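You operate a simulated robot arm through the tools that you are given. There is no shell and no other tool. Be economical: measure what you need, move in short steps, check, and stop when the job is done.

The job below is to be done with a simulated robot arm. You get a single attempt, and the scene is never put back.

Task
Stack the tiffin blue, yellow, red, put the lid on and clamp it.
Fine: tiers go into the frame by their grips' colours, from the bottom up.

Only the result counts: the job must be done as asked and must still hold three seconds after the hand-in. Knocking over, shifting, dropping, spilling or breaking anything else fails it. Lids that push on must go on centred and level and be pressed home; caps that screw on are set level and turned clockwise until they are tight.

Robot
A 7-joint arm with a two-finger parallel gripper, fixed in place. Base frame: the origin is at the foot of the arm, x ahead of it, y to its left, z up; the work surface is at about z = 0. Lengths are in m, angles in rad, forces in N, time in s.
With the tool pointing down near the work surface it reaches from about 0.22 to 0.58 m from the base axis. Its first joint turns from -1.152 to 1.152 rad. Payload 2.5 kg.
Tool frame: the origin (TCP) lies between the finger pads and is the grasp point; the fingertips stand 0.023 m ahead of it; z points along the fingers, y is the line along which they close. Largest opening 0.094 m; finger width 0.038, thickness 0.01; the body of the gripper, 0.054 by 0.096 m, starts 0.039 m behind the TCP.
Orientation is that of the tool frame in the base frame, as [roll, pitch, yaw] about the fixed x, y, z axes, in that order (R = Rz(yaw) Ry(pitch) Rx(roll)). With the fingers straight down and closing along the base's y, the tool's x points along the base's -x, its y along +y and its z along -z.

Tools
- The arm moves only by the tool servo_tool. Its argument "commands" is one flat list of numbers, 6 for each row, row after row: the shift along the tool's x, y, z in cm, then the turn, a rotation vector about the tool's x, y, z in rad. In form: [tx, ty, tz, wx, wy, wz, tx, ty, tz, wx, wy, wz, ...]. A call has 1 to 8 rows; each row is the pose to reach, as a shift and turn from the pose commanded when the call began, along the tool's axes at that moment. "fingers" is the finger opening in cm, from 0 to 9.4, set as the call begins (left out, the last holds). A row lasts 0.2 s, in which the tool goes at most 0.05 m and 0.15 rad; a call with a longer step from one row to the next is refused whole, and so is a gripper value outside its range. Where a pose cannot be reached the arm comes as near as it can. A force on the tool above 60 N (or 10 N above the force at the start of the call, whichever is more), or a blocked arm, ends the call early, and 0.2 s more pass. The fingers move at their own pace (about 0.108 m/s each) and stop on an object; they squeeze with about 21 N. The grip force told is the motor's: it shows also when the fingers shut on nothing. Time passes only in rows, and 0.2 s behind the last, so rows that repeat a pose let the fingers close. It gives the time, the measured TCP pose, the force on the tool (base axes), the opening and the grip force at its end, in the units of the frame above (readings bear some noise), with the torque about the TCP (base axes, N m) and any sound that the robot's microphone picked up.
- Cameras (640 x 400 px; columns grow to the right, rows downward): "scene" is fixed at [0.1132, -0.4044, 0.5417]; the picture's right is [0.87, -0.50, 0.00], its down [-0.29, -0.50, -0.81] and it looks along [0.40, 0.71, -0.58] (base axes); focal length 215 px, centre (320, 200). "wrist" rides on the gripper at [0.086, 0.016, -0.075] in the tool frame; the picture's right is [-0.18, 0.98, 0.00], its down [-0.58, -0.11, -0.81] and it looks along [-0.79, -0.15, 0.59] (tool axes); focal length 243 px, centre (320, 200). There is no depth. A picture from a camera that has moved, and an enlarged one, comes with that camera's place and axes in the base frame and with its lens.
- camera(camera): a new picture of that camera. No time passes.
- zoom(camera, box): a new picture of the part [left, top, right, bottom] of that camera's present view, enlarged. No time passes.
- sign_off(): hands the job in; it is judged then, once.

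Go step by step. Nothing tells you positions but the pictures and the camera data: compare them with the known pose of the tool, close in by small moves and look again before you grip or let go. The budget is 120 turns and 64 pictures, counting those below and the enlarged ones. Unless the task says otherwise, let go and move clear before handing in, and close with one line.

The tools are called after "Call:" by a JSON object that holds its "method" and its "body". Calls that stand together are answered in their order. servo_tool: Moves the arm, as the interface text tells. Its arguments: {"type":"object","properties":{"commands":{"type":"array"},"fingers":{"type":"number"}},"required":["commands"]} The other tools are called the same way: camera (camera) takes a picture; zoom (camera, box) takes an enlarged picture of a part of a camera's view; sign_off () hands the job in.

At the start:

```text
t: 0.0
tool_pos: [0.34, -0.0763, 0.4311]
tcp_rot: [-3.141, 0.001, 3.141]
ft_force: [-0.4, -0.7, -0.3]
torque: [0.0, 0.0, 0.03]
width: 0.0941
grip_force: 0.1
```

scene: 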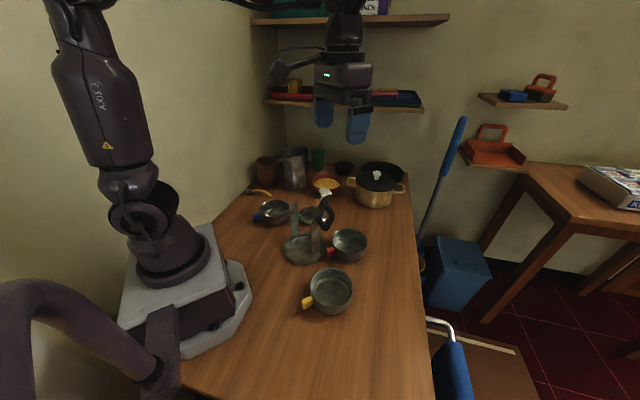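
wrist: 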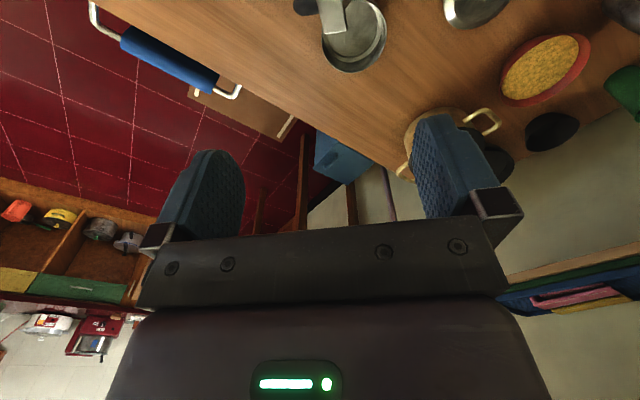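

I see three tiers (yellow, red, blue grips), a frame with posts and a clamp, and possibly a lid. I'll zoom in to measure them.

Call:
{"method": "zoom", "body": {"camera": "scene", "box": [240, 180, 400, 280]}}

Call:
{"method": "zoom", "body": {"camera": "scene", "box": [270, 240, 398, 320]}}

```text
4.00 times, centred on (320, 230) of scene
camera zoom: at [0.1132, -0.4044, 0.5417], right [0.87, -0.5, 0.0], down [-0.29, -0.5, -0.81], along [0.4, 0.71, -0.58], focal length 860 px, centre (320, 80)
```

zoom: 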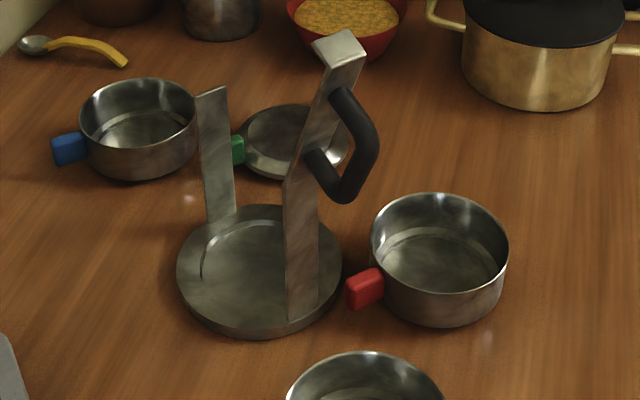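

```text
5.00 times, centred on (334, 280) of scene
camera zoom: at [0.1132, -0.4044, 0.5417], right [0.87, -0.5, 0.0], down [-0.29, -0.5, -0.81], along [0.4, 0.71, -0.58], focal length 1075 px, centre (250, -200)
```

zoom: 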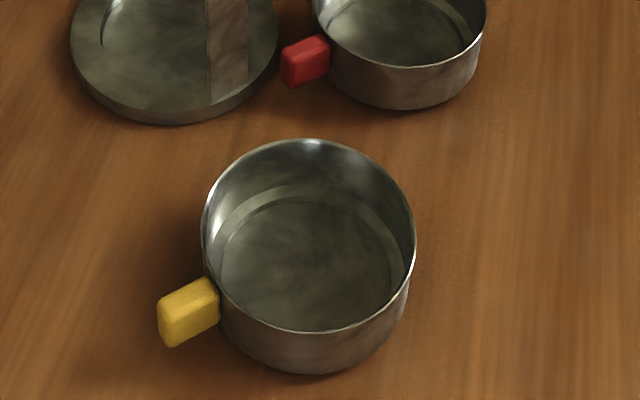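

The frame is near (0.307, 0.045), with its posts along y. All the tier grips point toward -x, and the green one behind looks like the lid. I'll move for a wrist view of the frame.

Call:
{"method": "servo_tool", "body": {"commands": [2.5, 3.2, 1, 0, 0, 0, 5, 6.4, 2, 0, 0, 0, 7.5, 9.6, 3, 0, 0, 0, 10, 12.6, 4, 0, 0, 0, 10, 12.6, 4, 0, 0, 0]}}

Call:
{"method": "camera", "body": {"camera": "wrist"}}

```text
t: 1.2
tool_pos: [0.2396, 0.051, 0.3943]
tcp_rot: [3.142, -0.001, -3.141]
ft_force: [0.6, -0.1, 0.6]
torque: [0.0, -0.02, -0.02]
width: 0.0942
grip_force: 0.1
```

```text
59 pictures are left
camera wrist: at [0.1538, 0.0672, 0.4692], right [0.18, 0.98, 0.0], down [0.58, -0.11, 0.81], along [0.79, -0.15, -0.59], focal length 243 px, centre (320, 200)
```

wrist: 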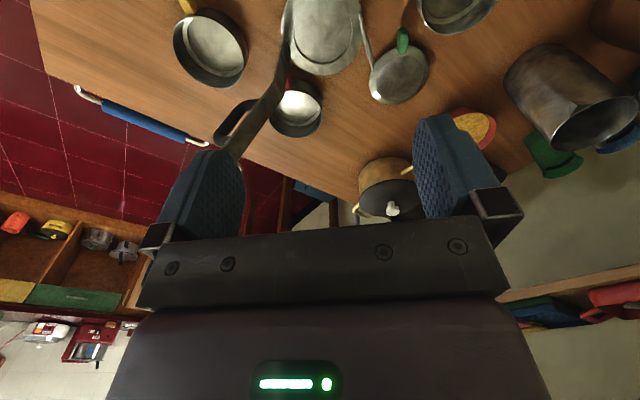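

Call:
{"method": "zoom", "body": {"camera": "wrist", "box": [160, 0, 480, 200]}}

Call:
{"method": "zoom", "body": {"camera": "scene", "box": [276, 186, 356, 236]}}

```text
2.00 times, centred on (320, 100) of wrist
camera zoom: at [0.1538, 0.0672, 0.4692], right [0.18, 0.98, 0.0], down [0.58, -0.11, 0.81], along [0.79, -0.15, -0.59], focal length 485 px, centre (320, 400)
```

zoom: 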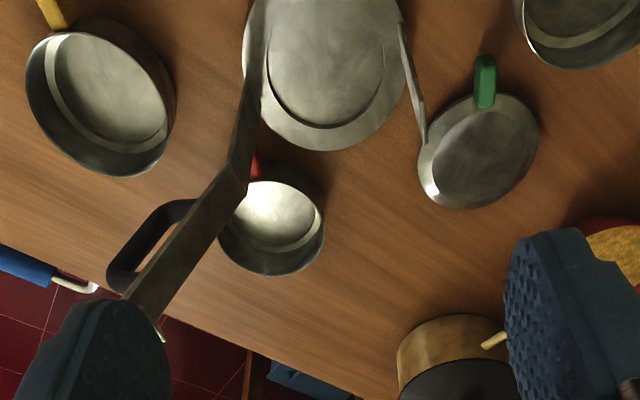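

```text
8.00 times, centred on (316, 211) of scene
camera zoom: at [0.1132, -0.4044, 0.5417], right [0.87, -0.5, 0.0], down [-0.29, -0.5, -0.81], along [0.4, 0.71, -0.58], focal length 1720 px, centre (352, 112)
```

zoom: 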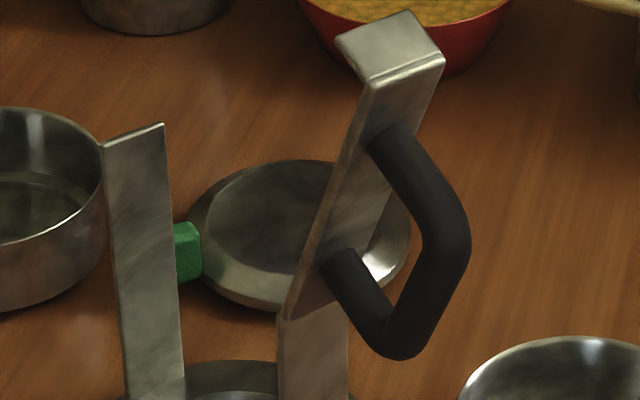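

The clamp arm is hinged atop the right post (around z=0.148), tilted outward, and has a hook at its end. Next I go above the blue grip at about (0.21, 0.25).

Call:
{"method": "servo_tool", "body": {"commands": [0.5, 4, 2, 0, 0, 0, 1, 8, 5, 0, 0, 0, 1.7, 12, 8, 0, 0, 0, 2.4, 16, 11, 0, 0, 0, 3, 19.5, 14, 0, 0, 0, 3.0, 19.5, 18, 0, 0, 0, 3.0, 19.5, 22, 0, 0, 0, 3.0, 19.5, 24, 0, 0, 0], "fingers": 6}}

Call:
{"method": "camera", "body": {"camera": "wrist"}}

Call:
{"method": "zoom", "body": {"camera": "scene", "box": [224, 150, 320, 240]}}

```text
refused: row 2 steps farther than a row can; nothing moved
```

```text
56 pictures are left
camera wrist: at [0.1538, 0.0672, 0.4692], right [0.18, 0.98, 0.0], down [0.58, -0.11, 0.81], along [0.79, -0.15, -0.59], focal length 243 px, centre (320, 200)
```

wrist: 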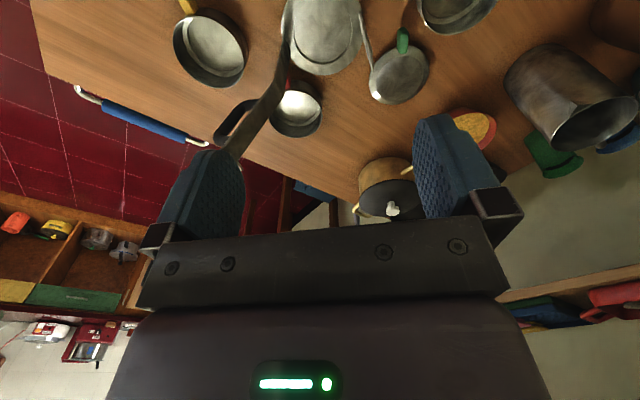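

```text
4.44 times, centred on (272, 195) of scene
camera zoom: at [0.1132, -0.4044, 0.5417], right [0.87, -0.5, 0.0], down [-0.29, -0.5, -0.81], along [0.4, 0.71, -0.58], focal length 956 px, centre (533, 222)
```

zoom: 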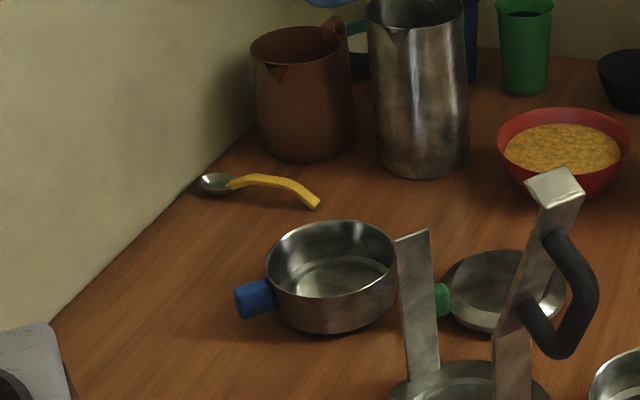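

The step was too long, so nothing moved. I'll retry the same path with shorter steps.

Call:
{"method": "servo_tool", "body": {"commands": [0.5, 4, 2, 0, 0, 0, 1, 8, 4, 0, 0, 0, 1.7, 12, 6, 0, 0, 0, 2.4, 16, 8, 0, 0, 0, 3, 19.5, 10, 0, 0, 0, 3.0, 19.5, 14, 0, 0, 0, 3.0, 19.5, 18, 0, 0, 0, 3.0, 19.5, 22, 0, 0, 0], "fingers": 6}}

Call:
{"method": "zoom", "body": {"camera": "scene", "box": [224, 130, 320, 240]}}

Call:
{"method": "camera", "body": {"camera": "wrist"}}

```text
t: 3.0
tool_pos: [0.2094, 0.2454, 0.17]
tcp_rot: [3.141, 0.001, -3.14]
ft_force: [0.1, -0.6, -1.2]
torque: [0.01, 0.0, 0.01]
width: 0.0601
grip_force: 0.0
```

```text
3.64 times, centred on (272, 185) of scene
camera zoom: at [0.1132, -0.4045, 0.5417], right [0.87, -0.5, 0.0], down [-0.29, -0.5, -0.81], along [0.4, 0.71, -0.58], focal length 782 px, centre (494, 254)
```

zoom: 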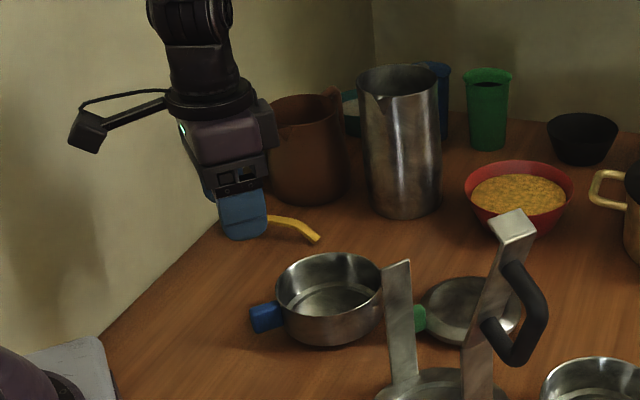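

```text
53 pictures are left
camera wrist: at [0.1225, 0.2615, 0.2458], right [0.18, 0.98, 0.0], down [0.58, -0.11, 0.81], along [0.79, -0.15, -0.59], focal length 243 px, centre (320, 200)
```

wrist: 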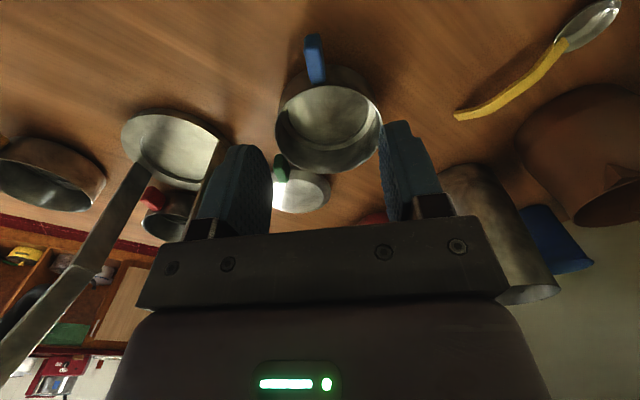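

The blue grip is at about (0.212, 0.240) and the tier centre near (0.28, 0.241). I'll descend part way and check.

Call:
{"method": "servo_tool", "body": {"commands": [0.24, -0.5, 3, 0, 0, 0, 0.24, -0.5, 6, 0, 0, 0, 0.24, -0.5, 8.5, 0, 0, 0, 0.24, -0.5, 8.5, 0, 0, 0], "fingers": 5}}

Call:
{"method": "camera", "body": {"camera": "wrist"}}

Call:
{"method": "zoom", "body": {"camera": "scene", "box": [240, 180, 304, 220]}}

```text
t: 4.0
tool_pos: [0.207, 0.2394, 0.0851]
tcp_rot: [3.141, 0.001, 3.141]
ft_force: [-0.2, 1.0, 0.3]
torque: [0.0, 0.0, -0.03]
width: 0.05
grip_force: 0.1
```

```text
52 pictures are left
camera wrist: at [0.1211, 0.2557, 0.1607], right [0.18, 0.98, 0.0], down [0.58, -0.11, 0.81], along [0.79, -0.15, -0.59], focal length 243 px, centre (320, 200)
```

wrist: 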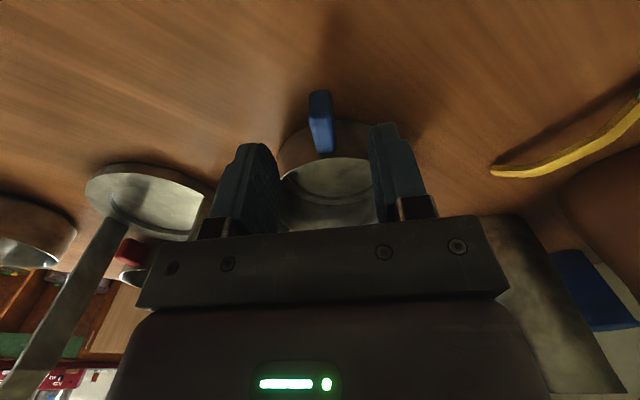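

```text
10.00 times, centred on (272, 200) of scene
camera zoom: at [0.1132, -0.4044, 0.5417], right [0.87, -0.5, 0.0], down [-0.29, -0.5, -0.81], along [0.4, 0.71, -0.58], focal length 2150 px, centre (800, 200)
```

zoom: 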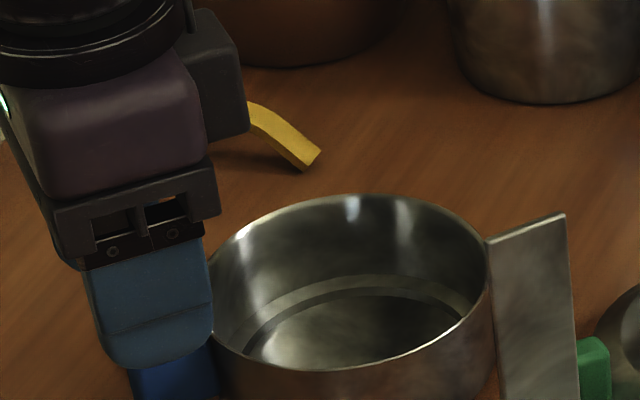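

The grip is at about y=0.241. I descend around it and close.

Call:
{"method": "servo_tool", "body": {"commands": [0, 0.15, 2.5, 0, 0, 0, 0, 0.15, 4.5, 0, 0, 0, 0, 0.15, 5.4, 0, 0, 0, 0, 0.15, 5.4, 0, 0, 0]}}

Call:
{"method": "servo_tool", "body": {"commands": [0, 0, 0, 0, 0, 0, 0, 0, 0, 0, 0, 0, 0, 0, 0, 0, 0, 0], "fingers": 0}}

Call:
{"method": "camera", "body": {"camera": "wrist"}}

Call:
{"method": "zoom", "body": {"camera": "scene", "box": [240, 190, 304, 230]}}

```text
t: 5.0
tool_pos: [0.2071, 0.2419, 0.0336]
tcp_rot: [-3.141, 0.0, 3.14]
ft_force: [0.0, -0.1, -0.2]
torque: [-0.02, -0.03, 0.01]
width: 0.0501
grip_force: 0.1
```

```text
t: 5.8
tool_pos: [0.206, 0.2421, 0.0337]
tcp_rot: [3.141, 0.001, -3.141]
ft_force: [0.1, -0.6, 0.9]
torque: [-0.01, 0.11, 0.01]
width: 0.0136
grip_force: 21.4
```

```text
50 pictures are left
camera wrist: at [0.1204, 0.2579, 0.1085], right [0.18, 0.98, 0.0], down [0.58, -0.11, 0.81], along [0.79, -0.15, -0.59], focal length 243 px, centre (320, 200)
```

wrist: 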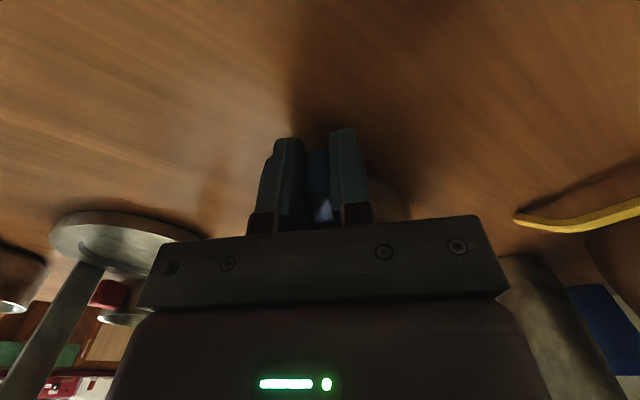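

```text
10.00 times, centred on (272, 210) of scene
camera zoom: at [0.1132, -0.4044, 0.5417], right [0.87, -0.5, 0.0], down [-0.29, -0.5, -0.81], along [0.4, 0.71, -0.58], focal length 2150 px, centre (800, 100)
```

zoom: 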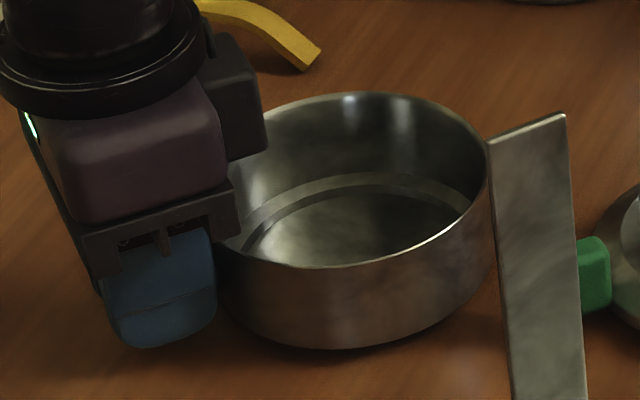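

I have a firm hold, 13.6 mm wide. Lifting straight up.

Call:
{"method": "servo_tool", "body": {"commands": [0, 0, 2, 0, 0, 0, 0, 0, 0, 0, 0, 0]}}

```text
t: 6.1
tool_pos: [0.2066, 0.2443, 0.0314]
tcp_rot: [3.14, 0.004, 3.137]
ft_force: [-2.7, -2.5, 15.8]
torque: [-0.16, -0.39, -0.11]
width: 0.0138
grip_force: 21.2
stopped in row 1: the force on the tool passed its limit at 119 N (the readings are from after the stop); the commanded pose is now the measured one
```

That was the wrong sign: tool z points down, so it pressed onto the table and stopped. Now lifting with negative tz.

Call:
{"method": "servo_tool", "body": {"commands": [0, 0, -0.5, 0, 0, 0, 0, 0, -1.5, 0, 0, 0, 0, 0, -3, 0, 0, 0, 0, 0, -3, 0, 0, 0]}}

Call:
{"method": "camera", "body": {"camera": "wrist"}}

Call:
{"method": "zoom", "body": {"camera": "scene", "box": [240, 170, 320, 230]}}

```text
t: 7.1
tool_pos: [0.2073, 0.2427, 0.0619]
tcp_rot: [3.139, 0.002, 3.138]
ft_force: [0.0, -0.8, -0.1]
torque: [-0.01, -0.1, -0.04]
width: 0.0135
grip_force: 20.6
```

```text
48 pictures are left
camera wrist: at [0.1208, 0.2585, 0.1359], right [0.19, 0.98, 0.0], down [0.58, -0.11, 0.81], along [0.79, -0.15, -0.59], focal length 243 px, centre (320, 200)
```

wrist: 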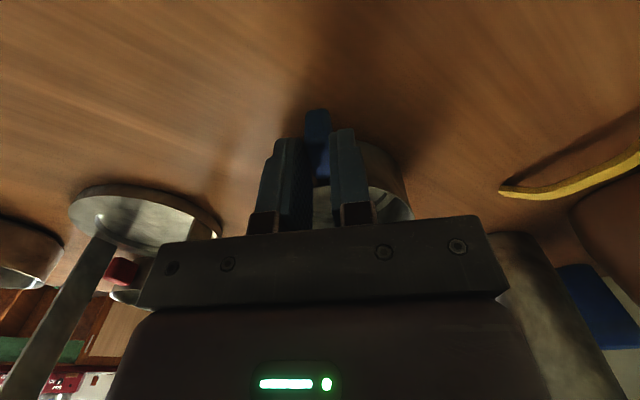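

```text
6.67 times, centred on (280, 200) of scene
camera zoom: at [0.1132, -0.4044, 0.5417], right [0.87, -0.5, 0.0], down [-0.29, -0.5, -0.81], along [0.4, 0.71, -0.58], focal length 1433 px, centre (587, 200)
```

zoom: 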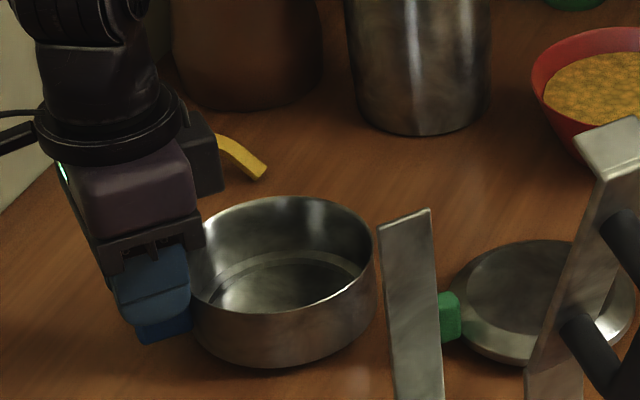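

The tier seems not to have risen with the gripper. I'll look closer before doing anything.

Call:
{"method": "zoom", "body": {"camera": "scene", "box": [244, 195, 300, 230]}}

Call:
{"method": "zoom", "body": {"camera": "wrist", "box": [240, 80, 440, 240]}}

```text
11.43 times, centred on (272, 212) of scene
camera zoom: at [0.1132, -0.4044, 0.5417], right [0.87, -0.5, 0.0], down [-0.29, -0.5, -0.81], along [0.4, 0.71, -0.58], focal length 2457 px, centre (869, 57)
```

zoom: 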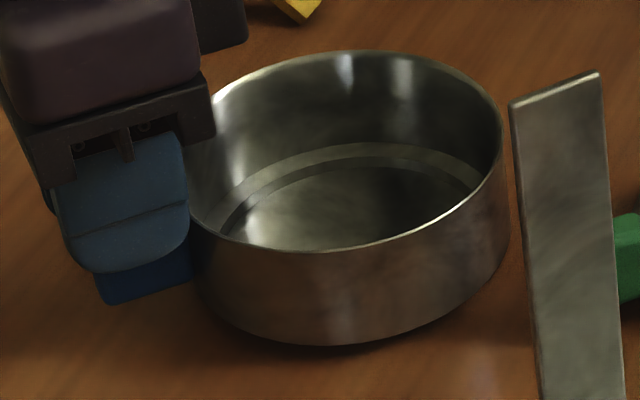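

```text
2.50 times, centred on (340, 160) of wrist
camera zoom: at [0.1208, 0.2585, 0.1359], right [0.19, 0.98, 0.0], down [0.58, -0.11, 0.81], along [0.79, -0.15, -0.59], focal length 606 px, centre (270, 300)
```

zoom: 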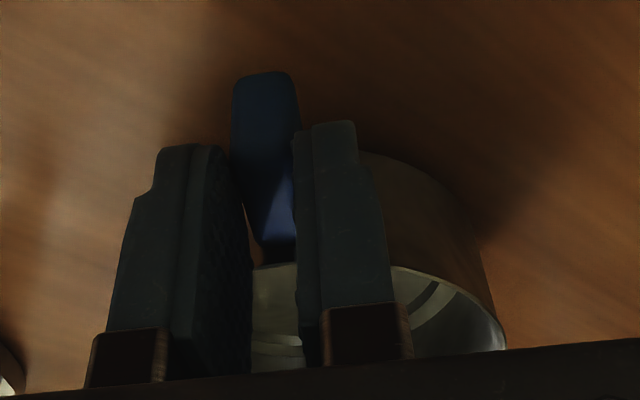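

The tier is still on the table, undisturbed; the grip slipped through the pads. I'll open, go back down fully, re-grip, and lift slowly.

Call:
{"method": "servo_tool", "body": {"commands": [0, 0, 0, 0, 0, 0, 0, -0.1, 1, 0, 0, 0, 0, -0.1, 2, 0, 0, 0, 0, -0.1, 3.0, 0, 0, 0, 0, -0.1, 3.2, 0, 0, 0, 0, -0.1, 3.2, 0, 0, 0], "fingers": 4}}

Call:
{"method": "zoom", "body": {"camera": "wrist", "box": [240, 80, 440, 240]}}

```text
t: 8.5
tool_pos: [0.2092, 0.242, 0.0284]
tcp_rot: [3.141, 0.004, 3.139]
ft_force: [-0.2, -1.3, -0.8]
torque: [-0.02, 0.0, 0.02]
width: 0.04
grip_force: 0.0
```

```text
2.50 times, centred on (340, 160) of wrist
camera zoom: at [0.1216, 0.2585, 0.1033], right [0.19, 0.98, 0.0], down [0.58, -0.11, 0.81], along [0.79, -0.15, -0.59], focal length 606 px, centre (270, 300)
```

zoom: 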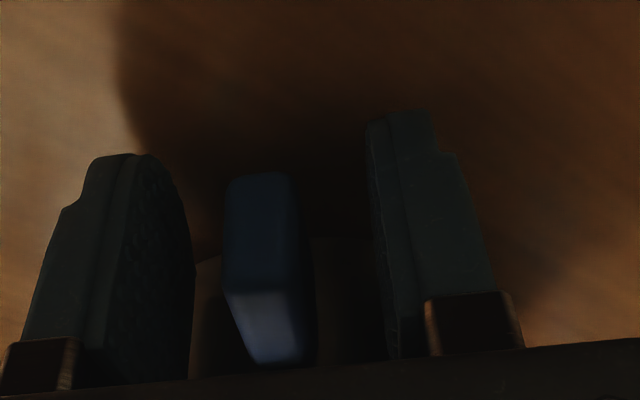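

The grip sits well inside the pads. Closing and lifting slowly.

Call:
{"method": "servo_tool", "body": {"commands": [0, 0, 0, 0, 0, 0, 0, 0, 0, 0, 0, 0, 0, 0, 0, 0, 0, 0], "fingers": 0}}

Call:
{"method": "servo_tool", "body": {"commands": [0, 0, -0.1, 0, 0, 0, 0, 0, -0.3, 0, 0, 0, 0, 0, -0.5, 0, 0, 0, 0, 0, -0.7, 0, 0, 0, 0, 0, -0.9, 0, 0, 0]}}

Call:
{"method": "zoom", "body": {"camera": "scene", "box": [244, 195, 300, 230]}}

```text
t: 9.3
tool_pos: [0.2079, 0.2409, 0.0288]
tcp_rot: [3.14, 0.003, 3.139]
ft_force: [0.2, 0.4, 0.6]
torque: [-0.02, 0.11, 0.03]
width: 0.0136
grip_force: 20.4
```

```text
t: 10.5
tool_pos: [0.2081, 0.2416, 0.0383]
tcp_rot: [3.14, 0.003, 3.139]
ft_force: [0.4, 0.1, -1.6]
torque: [0.01, 0.1, 0.0]
width: 0.0139
grip_force: 21.1
```

```text
11.43 times, centred on (272, 212) of scene
camera zoom: at [0.1132, -0.4044, 0.5417], right [0.87, -0.5, 0.0], down [-0.29, -0.5, -0.81], along [0.4, 0.71, -0.58], focal length 2457 px, centre (869, 57)
```

zoom: 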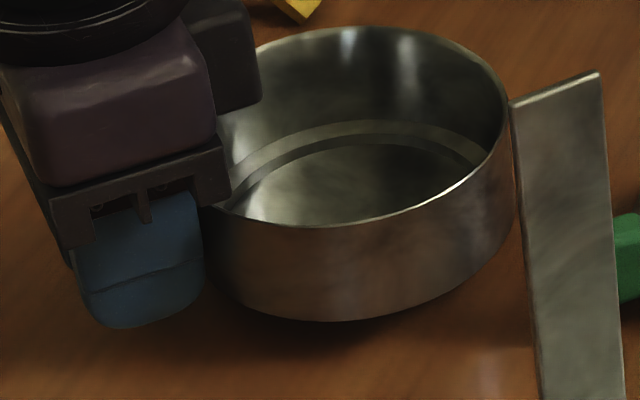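

It is held and level, about 1 cm up. Continuing to lift.

Call:
{"method": "servo_tool", "body": {"commands": [0, 0, -0.5, 0, 0, 0, 0, 0, -1.3, 0, 0, 0, 0, 0, -2.4, 0, 0, 0, 0, 0, -3.6, 0, 0, 0, 0, 0, -4.8, 0, 0, 0, 0, 0, -6, 0, 0, 0, 0, 0, -7, 0, 0, 0, 0, 0, -7.6, 0, 0, 0]}}

Call:
{"method": "servo_tool", "body": {"commands": [0, 0, -0.5, 0, 0, 0, 0, 0, -1.5, 0, 0, 0, 0, 0, -3, 0, 0, 0, 0, 0, -4.6, 0, 0, 0, 0, 0, -6.4, 0, 0, 0, 0, 0, -8.0, 0, 0, 0, 0, 0, -9.4, 0, 0, 0, 0, 0, -10.2, 0, 0, 0]}}

Call:
{"method": "camera", "body": {"camera": "scene"}}

```text
t: 12.3
tool_pos: [0.2071, 0.2417, 0.1151]
tcp_rot: [3.14, 0.004, 3.138]
ft_force: [0.3, 0.1, -1.8]
torque: [0.0, 0.09, 0.0]
width: 0.0139
grip_force: 21.1
```

```text
t: 14.1
tool_pos: [0.2069, 0.2422, 0.2164]
tcp_rot: [3.14, 0.003, 3.137]
ft_force: [-0.2, -0.4, -1.7]
torque: [0.02, 0.11, 0.0]
width: 0.0139
grip_force: 21.0
```

```text
42 pictures are left
```

scene: 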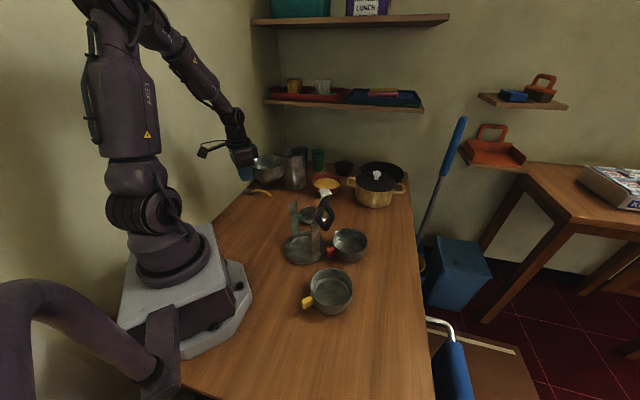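

Holding steady. I carry it over the frame at z≈0.216.

Call:
{"method": "servo_tool", "body": {"commands": [-0.2, -1.2, 0, 0, 0, 0, -0.6, -4, 0, 0, 0, 0, -1.0, -7.2, 0, 0, 0, 0, -1.4, -10.4, 0, 0, 0, 0, -1.9, -13.6, 0, 0, 0, 0, -2.3, -16.6, 0, 0, 0, 0, -2.6, -18.8, 0, 0, 0, 0, -2.7, -19.7, 0, 0, 0, 0]}}

Call:
{"method": "zoom", "body": {"camera": "scene", "box": [240, 170, 368, 270]}}

Call:
{"method": "camera", "body": {"camera": "wrist"}}

```text
t: 15.9
tool_pos: [0.2338, 0.0438, 0.2166]
tcp_rot: [3.138, 0.002, 3.138]
ft_force: [-0.2, -0.3, -0.7]
torque: [-0.01, 0.08, -0.01]
width: 0.014
grip_force: 20.3
```

```text
4.00 times, centred on (304, 220) of scene
camera zoom: at [0.1132, -0.4044, 0.5417], right [0.87, -0.5, 0.0], down [-0.29, -0.5, -0.81], along [0.4, 0.71, -0.58], focal length 860 px, centre (384, 120)
```

zoom: 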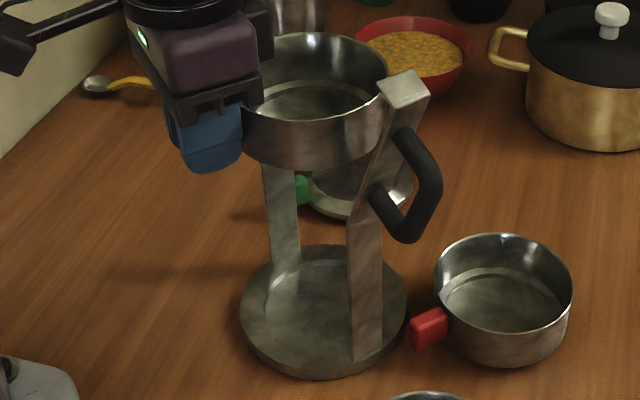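

```text
40 pictures are left
camera wrist: at [0.1481, 0.0589, 0.2909], right [0.19, 0.98, 0.0], down [0.58, -0.11, 0.81], along [0.79, -0.15, -0.59], focal length 243 px, centre (320, 200)
```

wrist: 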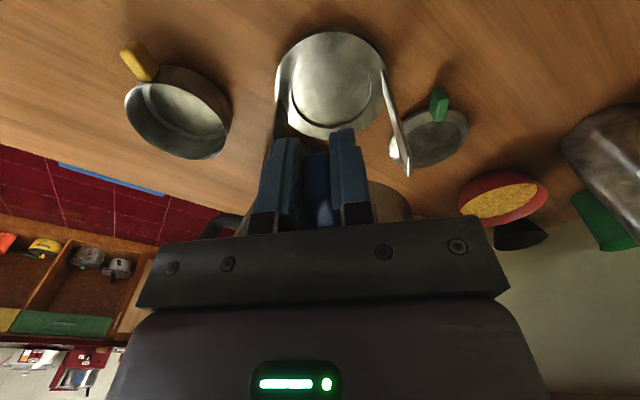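

Excellent view of the base disc. I'll zoom to locate the frame precisely.

Call:
{"method": "zoom", "body": {"camera": "wrist", "box": [256, 20, 448, 180]}}

```text
2.50 times, centred on (352, 100) of wrist
camera zoom: at [0.1481, 0.0589, 0.2909], right [0.19, 0.98, 0.0], down [0.58, -0.11, 0.81], along [0.79, -0.15, -0.59], focal length 606 px, centre (240, 450)
```

zoom: 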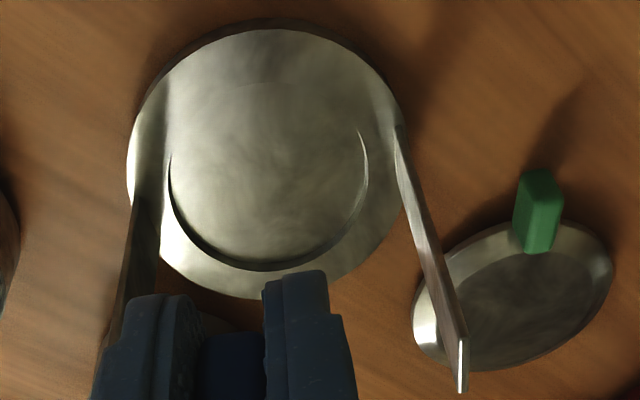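

The frame centre is about (0.3095, 0.042), and the tier centre is about 0.072 ahead of the TCP. Aligning and lowering to just above the base.

Call:
{"method": "servo_tool", "body": {"commands": [-0.37, -0.28, 0, 0, 0, 0, -0.37, -0.28, 1, 0, 0, 0, -0.37, -0.28, 2.5, 0, 0, 0, -0.37, -0.28, 4.5, 0, 0, 0, -0.37, -0.28, 6.5, 0, 0, 0, -0.37, -0.28, 8.5, 0, 0, 0, -0.37, -0.28, 10, 0, 0, 0, -0.37, -0.28, 10.5, 0, 0, 0]}}

Call:
{"method": "zoom", "body": {"camera": "scene", "box": [264, 190, 360, 270]}}

```text
t: 17.7
tool_pos: [0.2388, 0.0409, 0.1117]
tcp_rot: [3.139, 0.004, 3.139]
ft_force: [-0.1, 0.4, -1.1]
torque: [0.01, 0.09, 0.02]
width: 0.0136
grip_force: 21.4
```

```text
5.00 times, centred on (312, 230) of scene
camera zoom: at [0.1132, -0.4044, 0.5417], right [0.87, -0.5, 0.0], down [-0.29, -0.5, -0.81], along [0.4, 0.71, -0.58], focal length 1075 px, centre (360, 50)
```

zoom: 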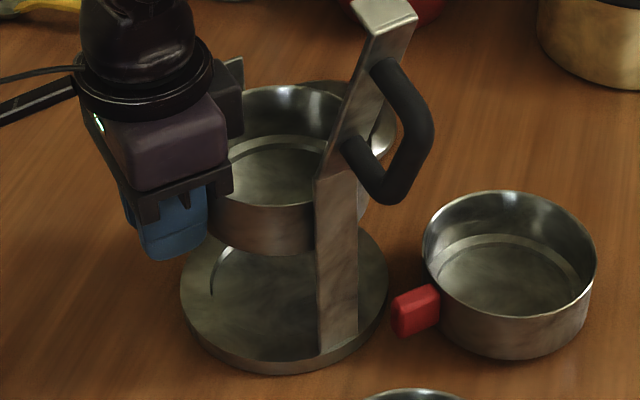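

It is between the posts. Lowering further, with a stop just above the disc.

Call:
{"method": "servo_tool", "body": {"commands": [0, 0, 0.7, 0, 0, 0, 0, 0, 2, 0, 0, 0, 0, 0, 3.5, 0, 0, 0, 0, 0, 4.8, 0, 0, 0, 0, 0, 5.6, 0, 0, 0, 0, 0, 5.6, 0, 0, 0]}}

Call:
{"method": "zoom", "body": {"camera": "scene", "box": [272, 210, 352, 270]}}

Call:
{"method": "zoom", "body": {"camera": "wrist", "box": [200, 60, 440, 240]}}

```text
t: 19.1
tool_pos: [0.2384, 0.0414, 0.0549]
tcp_rot: [3.14, 0.003, 3.138]
ft_force: [0.8, 0.4, -1.2]
torque: [0.04, 0.12, 0.01]
width: 0.0138
grip_force: 21.1
```

```text
6.67 times, centred on (312, 240) of scene
camera zoom: at [0.1132, -0.4044, 0.5417], right [0.87, -0.5, 0.0], down [-0.29, -0.5, -0.81], along [0.4, 0.71, -0.58], focal length 1433 px, centre (373, -67)
```

zoom: 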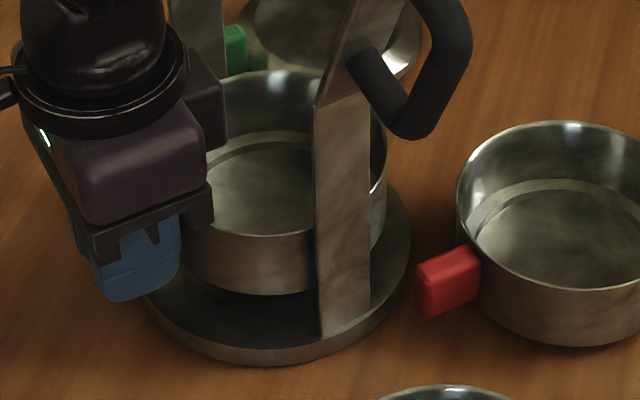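

```text
2.22 times, centred on (320, 150) of wrist
camera zoom: at [0.1517, 0.0575, 0.1297], right [0.19, 0.98, 0.0], down [0.58, -0.11, 0.81], along [0.79, -0.15, -0.59], focal length 539 px, centre (320, 311)
```

zoom: 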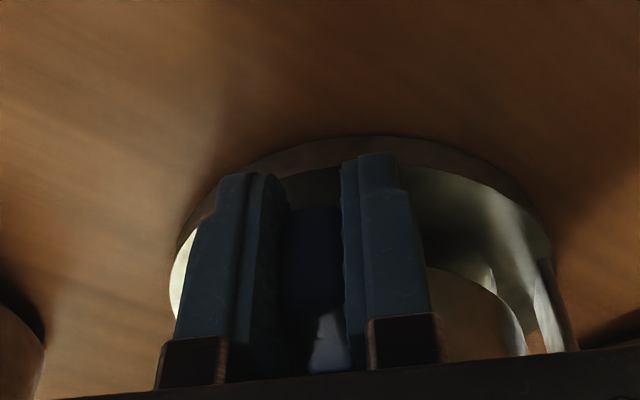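

Alignment checks out within about 2 mm. Lowering gently to contact.

Call:
{"method": "servo_tool", "body": {"commands": [0, 0, 0.4, 0, 0, 0, 0, 0, 0.8, 0, 0, 0, 0, 0, 1.1, 0, 0, 0, 0, 0, 1.3, 0, 0, 0, 0, 0, 1.4, 0, 0, 0]}}

Call:
{"method": "zoom", "body": {"camera": "scene", "box": [272, 210, 352, 270]}}

```text
t: 20.3
tool_pos: [0.2384, 0.0425, 0.042]
tcp_rot: [3.14, 0.004, 3.139]
ft_force: [0.0, 0.6, -1.8]
torque: [0.01, 0.07, 0.0]
width: 0.0138
grip_force: 20.8
```

```text
6.67 times, centred on (312, 240) of scene
camera zoom: at [0.1132, -0.4044, 0.5417], right [0.87, -0.5, 0.0], down [-0.29, -0.5, -0.81], along [0.4, 0.71, -0.58], focal length 1433 px, centre (373, -67)
```

zoom: 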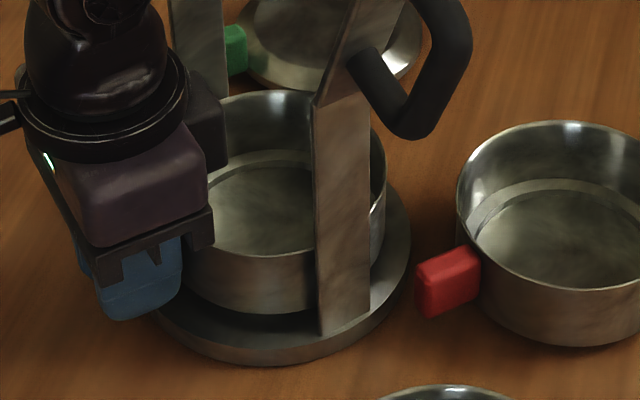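

Call:
{"method": "servo_tool", "body": {"commands": [0, 0, 0.2, 0, 0, 0, 0, 0, 0.4, 0, 0, 0, 0, 0, 0.6, 0, 0, 0]}}

Call:
{"method": "servo_tool", "body": {"commands": [0, 0, 0.1, 0, 0, 0, 0, 0, 0.2, 0, 0, 0, 0, 0, 0.3, 0, 0, 0]}}

Call:
{"method": "zoom", "body": {"camera": "scene", "box": [272, 210, 352, 270]}}

```text
t: 21.1
tool_pos: [0.2378, 0.0424, 0.0373]
tcp_rot: [3.14, 0.005, 3.137]
ft_force: [-2.3, -0.2, 14.6]
torque: [0.01, -0.07, 0.0]
width: 0.0138
grip_force: 21.3
stopped in row 3: the force on the tool passed its limit at 71 N (the readings are from after the stop); the commanded pose is now the measured one
```

```text
t: 21.7
tool_pos: [0.2371, 0.0414, 0.0363]
tcp_rot: [-3.141, 0.004, 3.137]
ft_force: [-2.6, -0.1, 15.7]
torque: [0.04, -0.05, 0.03]
width: 0.0138
grip_force: 21.2
stopped in row 2: the force on the tool passed its limit at 77 N (the readings are from after the stop); the commanded pose is now the measured one
```

```text
6.67 times, centred on (312, 240) of scene
camera zoom: at [0.1131, -0.4045, 0.5417], right [0.87, -0.5, 0.0], down [-0.29, -0.5, -0.81], along [0.4, 0.71, -0.58], focal length 1433 px, centre (373, -67)
```

zoom: 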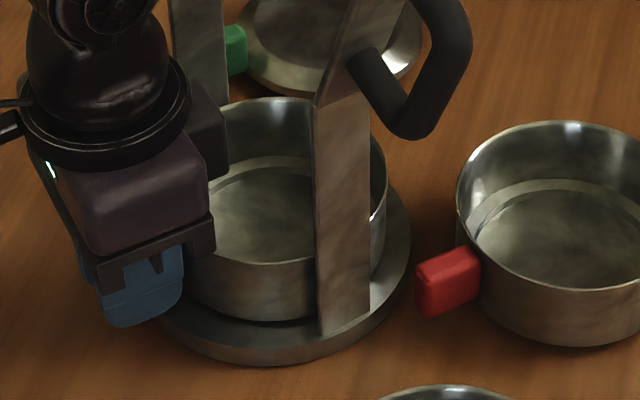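

Contact at TCP z≈0.037, so the tier is about seated. Releasing gently and looking.

Call:
{"method": "servo_tool", "body": {"commands": [0, 0, -0.1, 0, 0, 0, 0, 0, -0.1, 0, 0, 0], "fingers": 3}}

Call:
{"method": "servo_tool", "body": {"commands": [0, 0, -2, 0, 0, 0, 0.5, 0, -6, 0, 0, 0, 0.5, 0, -10.5, 0, 0, 0, 0.5, 0, -15, 0, 0, 0, 0.5, 0, -18, 0, 0, 0, 0.5, 0, -18, 0, 0, 0]}}

Call:
{"method": "zoom", "body": {"camera": "wrist", "box": [256, 20, 448, 180]}}

Call:
{"method": "zoom", "body": {"camera": "scene", "box": [272, 210, 352, 270]}}

```text
t: 22.3
tool_pos: [0.2374, 0.0415, 0.0375]
tcp_rot: [3.14, 0.004, 3.137]
ft_force: [-0.2, -0.1, -0.3]
torque: [0.03, 0.02, 0.01]
width: 0.03
grip_force: 0.0
```

```text
t: 23.7
tool_pos: [0.2312, 0.0429, 0.2173]
tcp_rot: [3.14, 0.002, 3.138]
ft_force: [-0.6, 0.0, 0.2]
torque: [0.01, 0.02, 0.01]
width: 0.0301
grip_force: 0.1
```

```text
2.50 times, centred on (352, 100) of wrist
camera zoom: at [0.1451, 0.0588, 0.2918], right [0.19, 0.98, 0.0], down [0.58, -0.11, 0.81], along [0.79, -0.15, -0.59], focal length 606 px, centre (240, 450)
```

zoom: 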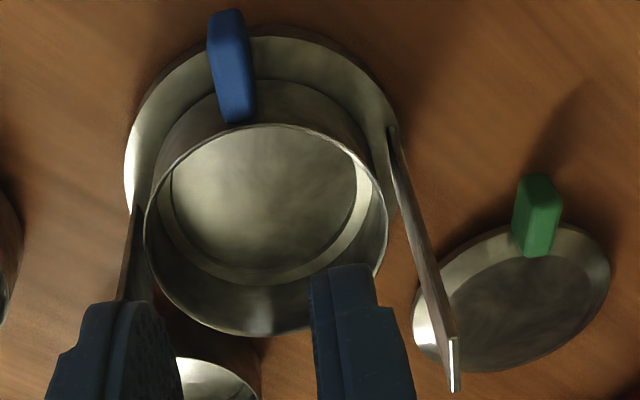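

```text
6.67 times, centred on (312, 240) of scene
camera zoom: at [0.1132, -0.4044, 0.5417], right [0.87, -0.5, 0.0], down [-0.29, -0.5, -0.81], along [0.4, 0.71, -0.58], focal length 1433 px, centre (373, -67)
```

zoom: 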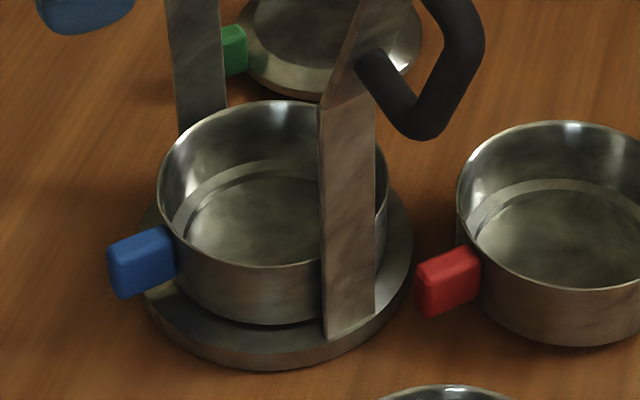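

The blue tier is on the disc. I'll check its seating closely before going for yellow.

Call:
{"method": "zoom", "body": {"camera": "scene", "box": [286, 218, 334, 266]}}

```text
8.33 times, centred on (310, 242) of scene
camera zoom: at [0.1132, -0.4044, 0.5417], right [0.87, -0.5, 0.0], down [-0.29, -0.5, -0.81], along [0.4, 0.71, -0.58], focal length 1792 px, centre (403, -150)
```

zoom: 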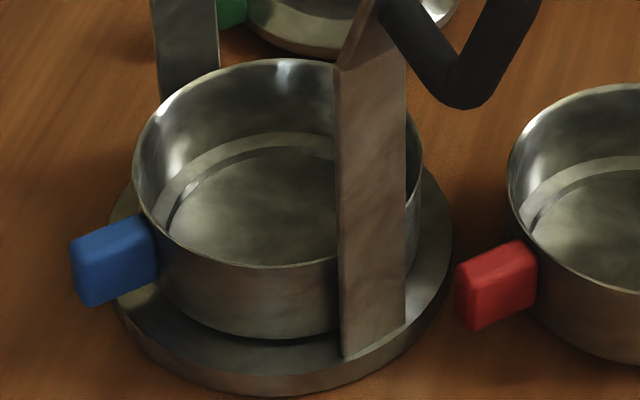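

Blue looks level and seated. Moving to above the yellow grip at about (0.222, -0.142).

Call:
{"method": "servo_tool", "body": {"commands": [0.5, -4, 0, 0, 0, 0, 1, -8, 0, 0, 0, 0, 1, -12.5, 0, 0, 0, 0, 1, -17, 0, 0, 0, 0, 1, -18.5, 3, 0, 0, 0, 1, -18.5, 7, 0, 0, 0, 1, -18.5, 10, 0, 0, 0, 1, -18.5, 10, 0, 0, 0], "fingers": 5}}

Call:
{"method": "camera", "body": {"camera": "wrist"}}

```text
t: 25.5
tool_pos: [0.2226, -0.1449, 0.1161]
tcp_rot: [3.141, 0.004, 3.138]
ft_force: [0.5, 0.0, -0.8]
torque: [-0.04, 0.02, 0.0]
width: 0.0499
grip_force: 0.0
```

```text
30 pictures are left
camera wrist: at [0.1357, -0.1292, 0.1916], right [0.19, 0.98, 0.0], down [0.58, -0.11, 0.81], along [0.79, -0.15, -0.59], focal length 243 px, centre (320, 200)
```

wrist: 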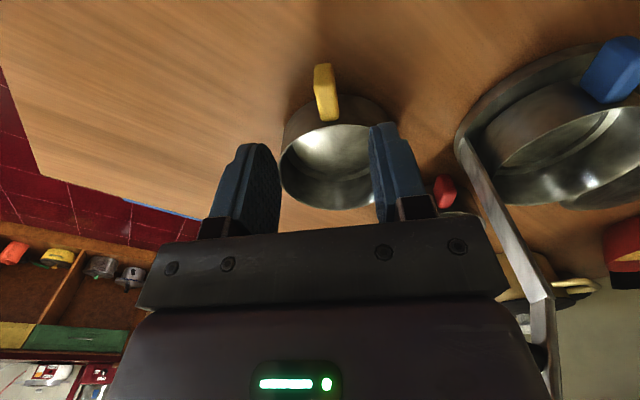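

The yellow grip is at y≈-0.142 with its outer end at x≈0.208. I descend to the same relative grasp, close, and lift slowly.

Call:
{"method": "servo_tool", "body": {"commands": [0.3, 0.3, 3, 0, 0, 0, 0.3, 0.3, 6, 0, 0, 0, 0.3, 0.3, 8, 0, 0, 0, 0.3, 0.3, 8.7, 0, 0, 0, 0.3, 0.3, 8.7, 0, 0, 0]}}

Call:
{"method": "servo_tool", "body": {"commands": [0, 0, 0, 0, 0, 0, 0, 0, 0, 0, 0, 0, 0, 0, 0, 0, 0, 0], "fingers": 0}}

Call:
{"method": "servo_tool", "body": {"commands": [0, 0, -0.1, 0, 0, 0, 0, 0, -0.3, 0, 0, 0, 0, 0, -0.6, 0, 0, 0, 0, 0, -1.0, 0, 0, 0, 0, 0, -1.5, 0, 0, 0, 0, 0, -2, 0, 0, 0]}}

Call:
{"method": "zoom", "body": {"camera": "scene", "box": [270, 230, 398, 320]}}

```text
t: 26.7
tool_pos: [0.2196, -0.1399, 0.0315]
tcp_rot: [3.139, 0.002, 3.138]
ft_force: [0.3, -0.4, -0.3]
torque: [-0.05, 0.0, -0.02]
width: 0.0502
grip_force: 0.1
```

```text
t: 27.5
tool_pos: [0.2198, -0.1392, 0.031]
tcp_rot: [3.139, 0.005, 3.138]
ft_force: [-0.6, -0.3, -0.3]
torque: [0.01, 0.06, -0.04]
width: 0.0138
grip_force: 21.3
```

```text
t: 28.9
tool_pos: [0.2191, -0.1413, 0.0513]
tcp_rot: [3.14, 0.005, 3.137]
ft_force: [-0.8, 0.7, -1.6]
torque: [0.01, 0.08, -0.02]
width: 0.0136
grip_force: 21.0
```

```text
4.44 times, centred on (334, 275) of scene
camera zoom: at [0.1132, -0.4044, 0.5417], right [0.87, -0.5, 0.0], down [-0.29, -0.5, -0.81], along [0.4, 0.71, -0.58], focal length 956 px, centre (258, -133)
```

zoom: 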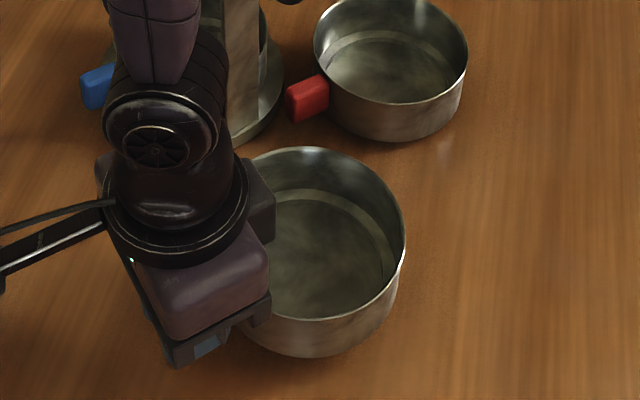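

Yellow is lifted. The clamp arm and handle stand up between yellow and the frame, so I'll shift away in -y, rise above it, and cross over high.

Call:
{"method": "servo_tool", "body": {"commands": [0, -0.7, -0.3, 0, 0, 0, 0, -2, -0.8, 0, 0, 0, 0, -3.3, -1.6, 0, 0, 0, 0, -3.9, -2.8, 0, 0, 0, 0, -3.9, -4.2, 0, 0, 0, 0, -3.9, -5.8, 0, 0, 0, 0, -3.9, -7.4, 0, 0, 0, 0, -3.9, -8.4, 0, 0, 0]}}

Call:
{"method": "servo_tool", "body": {"commands": [0, 0, -0.8, 0, 0, 0, 0, 0, -2.4, 0, 0, 0, 0, 0, -4.8, 0, 0, 0, 0, 0, -7.4, 0, 0, 0, 0, 0, -10, 0, 0, 0, 0, 0, -12.6, 0, 0, 0, 0, 0, -14.4, 0, 0, 0, 0, 0, -15.4, 0, 0, 0]}}

Call:
{"method": "servo_tool", "body": {"commands": [0, 0, -0.8, 0, 0, 0, 0, 0, -2.4, 0, 0, 0, 0, 0, -4.4, 0, 0, 0, 0, 0, -6.2, 0, 0, 0, 0, 0, -7.2, 0, 0, 0, 0, 0, -7.5, 0, 0, 0]}}

Call:
{"method": "camera", "body": {"camera": "scene"}}

```text
t: 30.7
tool_pos: [0.2184, -0.1781, 0.1349]
tcp_rot: [3.14, 0.005, 3.138]
ft_force: [0.4, 0.5, -1.3]
torque: [-0.02, 0.12, 0.01]
width: 0.0135
grip_force: 20.9
```

```text
t: 32.5
tool_pos: [0.218, -0.1805, 0.2879]
tcp_rot: [3.139, 0.005, 3.138]
ft_force: [-0.6, -0.3, -1.1]
torque: [-0.01, 0.07, -0.03]
width: 0.014
grip_force: 21.2
```

```text
t: 33.9
tool_pos: [0.2175, -0.1787, 0.3638]
tcp_rot: [3.141, 0.005, 3.138]
ft_force: [0.2, -0.8, -1.0]
torque: [-0.02, 0.09, 0.0]
width: 0.0141
grip_force: 21.1
```

```text
28 pictures are left
```

scene: 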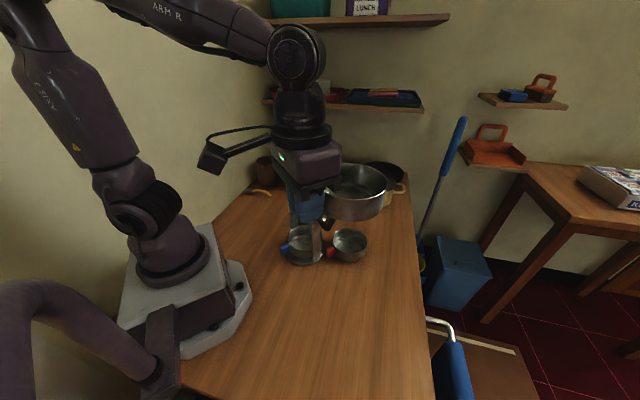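

Clear above the clamp arm. Crossing over to the frame.

Call:
{"method": "servo_tool", "body": {"commands": [-0.2, 1.5, 0, 0, 0, 0, -0.5, 4.7, 0, 0, 0, 0, -0.8, 8.2, 0, 0, 0, 0, -1.2, 11.8, 0, 0, 0, 0, -1.6, 15.4, 0, 0, 0, 0, -1.9, 18.8, 0, 0, 0, 0, -2.1, 21.3, 0, 0, 0, 0, -2.2, 22.0, 0, 0, 0, 0]}}

Call:
{"method": "servo_tool", "body": {"commands": [0, 0, 1, 0, 0, 0, 0, 0, 3.2, 0, 0, 0, 0, 0, 6.2, 0, 0, 0, 0, 0, 9.2, 0, 0, 0, 0, 0, 12.2, 0, 0, 0, 0, 0, 14.2, 0, 0, 0, 0, 0, 15, 0, 0, 0]}}

Call:
{"method": "zoom", "body": {"camera": "wrist", "box": [240, 20, 432, 180]}}

```text
t: 35.7
tool_pos: [0.2423, 0.0405, 0.3646]
tcp_rot: [3.141, 0.003, 3.138]
ft_force: [-0.3, 0.1, -0.5]
torque: [-0.01, 0.06, -0.02]
width: 0.0137
grip_force: 21.4
```

```text
t: 37.3
tool_pos: [0.2416, 0.04, 0.2138]
tcp_rot: [3.138, 0.002, 3.138]
ft_force: [-0.6, -0.4, -1.0]
torque: [0.0, 0.09, 0.01]
width: 0.0137
grip_force: 21.1
```

```text
2.50 times, centred on (336, 100) of wrist
camera zoom: at [0.1559, 0.0564, 0.2881], right [0.19, 0.98, 0.0], down [0.58, -0.11, 0.81], along [0.79, -0.15, -0.59], focal length 606 px, centre (280, 450)
```

zoom: 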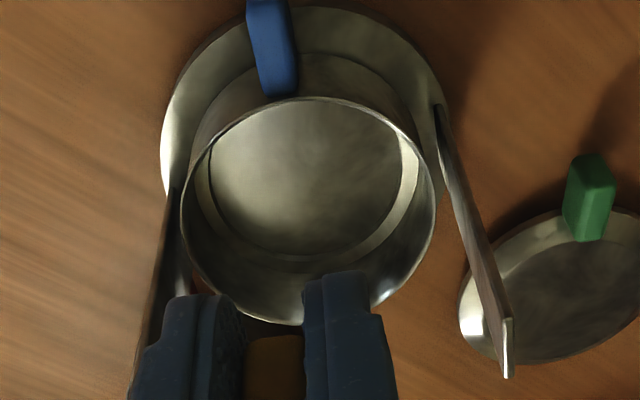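

I'll nudge the alignment a little and lower to hover just above the blue rim.

Call:
{"method": "servo_tool", "body": {"commands": [0.25, 0.1, 1, 0, 0, 0, 0.25, 0.1, 3, 0, 0, 0, 0.25, 0.1, 5.5, 0, 0, 0, 0.25, 0.1, 8, 0, 0, 0, 0.25, 0.1, 10, 0, 0, 0, 0.25, 0.1, 11.3, 0, 0, 0, 0.25, 0.1, 11.8, 0, 0, 0, 0.25, 0.1, 11.8, 0, 0, 0]}}

Call:
{"method": "zoom", "body": {"camera": "scene", "box": [276, 200, 340, 264]}}

```text
t: 39.1
tool_pos: [0.2392, 0.0429, 0.096]
tcp_rot: [3.14, 0.002, 3.139]
ft_force: [-0.6, -0.7, -0.9]
torque: [0.02, 0.04, -0.02]
width: 0.0138
grip_force: 21.3
```

```text
6.25 times, centred on (308, 232) of scene
camera zoom: at [0.1132, -0.4044, 0.5417], right [0.87, -0.5, 0.0], down [-0.29, -0.5, -0.81], along [0.4, 0.71, -0.58], focal length 1344 px, centre (395, 0)
```

zoom: 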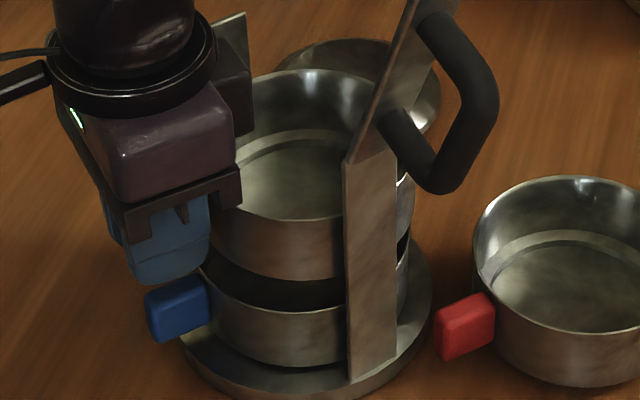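

The yellow tier sits about 4–5 mm too far in +x relative to blue. Correcting and looking again.

Call:
{"method": "servo_tool", "body": {"commands": [0.4, -0.15, 0, 0, 0, 0, 0.4, -0.15, 0.6, 0, 0, 0, 0.4, -0.15, 0.6, 0, 0, 0]}}

Call:
{"method": "zoom", "body": {"camera": "scene", "box": [284, 216, 332, 260]}}

```text
t: 39.9
tool_pos: [0.236, 0.0404, 0.0903]
tcp_rot: [3.141, 0.004, 3.139]
ft_force: [-0.9, -0.3, -0.8]
torque: [-0.03, 0.14, 0.03]
width: 0.0136
grip_force: 20.6
```

```text
9.09 times, centred on (308, 238) of scene
camera zoom: at [0.1132, -0.4044, 0.5417], right [0.87, -0.5, 0.0], down [-0.29, -0.5, -0.81], along [0.4, 0.71, -0.58], focal length 1954 px, centre (429, -146)
```

zoom: 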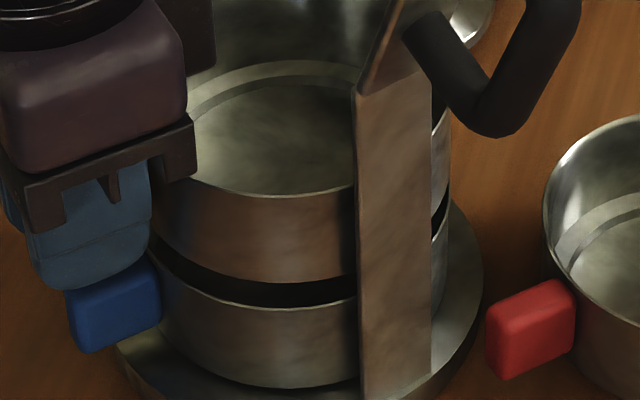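

Edges now line up. Lowering in small steps until contact.

Call:
{"method": "servo_tool", "body": {"commands": [0, 0, 0.3, 0, 0, 0, 0, 0, 0.6, 0, 0, 0, 0, 0, 0.9, 0, 0, 0, 0, 0, 1.1, 0, 0, 0, 0, 0, 1.25, 0, 0, 0, 0, 0, 1.4, 0, 0, 0, 0, 0, 1.55, 0, 0, 0, 0, 0, 1.7, 0, 0, 0]}}

Call:
{"method": "zoom", "body": {"camera": "scene", "box": [284, 216, 332, 260]}}

```text
t: 41.7
tool_pos: [0.2362, 0.0403, 0.0738]
tcp_rot: [3.141, 0.003, 3.137]
ft_force: [-3.2, -0.3, 19.0]
torque: [-0.09, -0.36, -0.05]
width: 0.0138
grip_force: 21.1
stopped in row 8: the force on the tool passed its limit at 65 N (the readings are from after the stop); the commanded pose is now the measured one
```

```text
9.09 times, centred on (308, 238) of scene
camera zoom: at [0.1131, -0.4044, 0.5417], right [0.87, -0.5, 0.0], down [-0.29, -0.5, -0.81], along [0.4, 0.71, -0.58], focal length 1954 px, centre (429, -146)
```

zoom: 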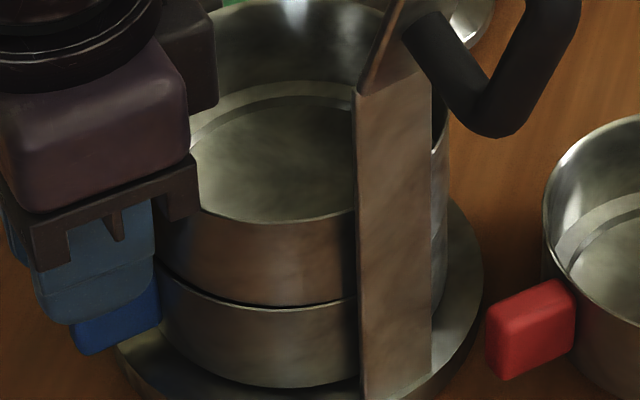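

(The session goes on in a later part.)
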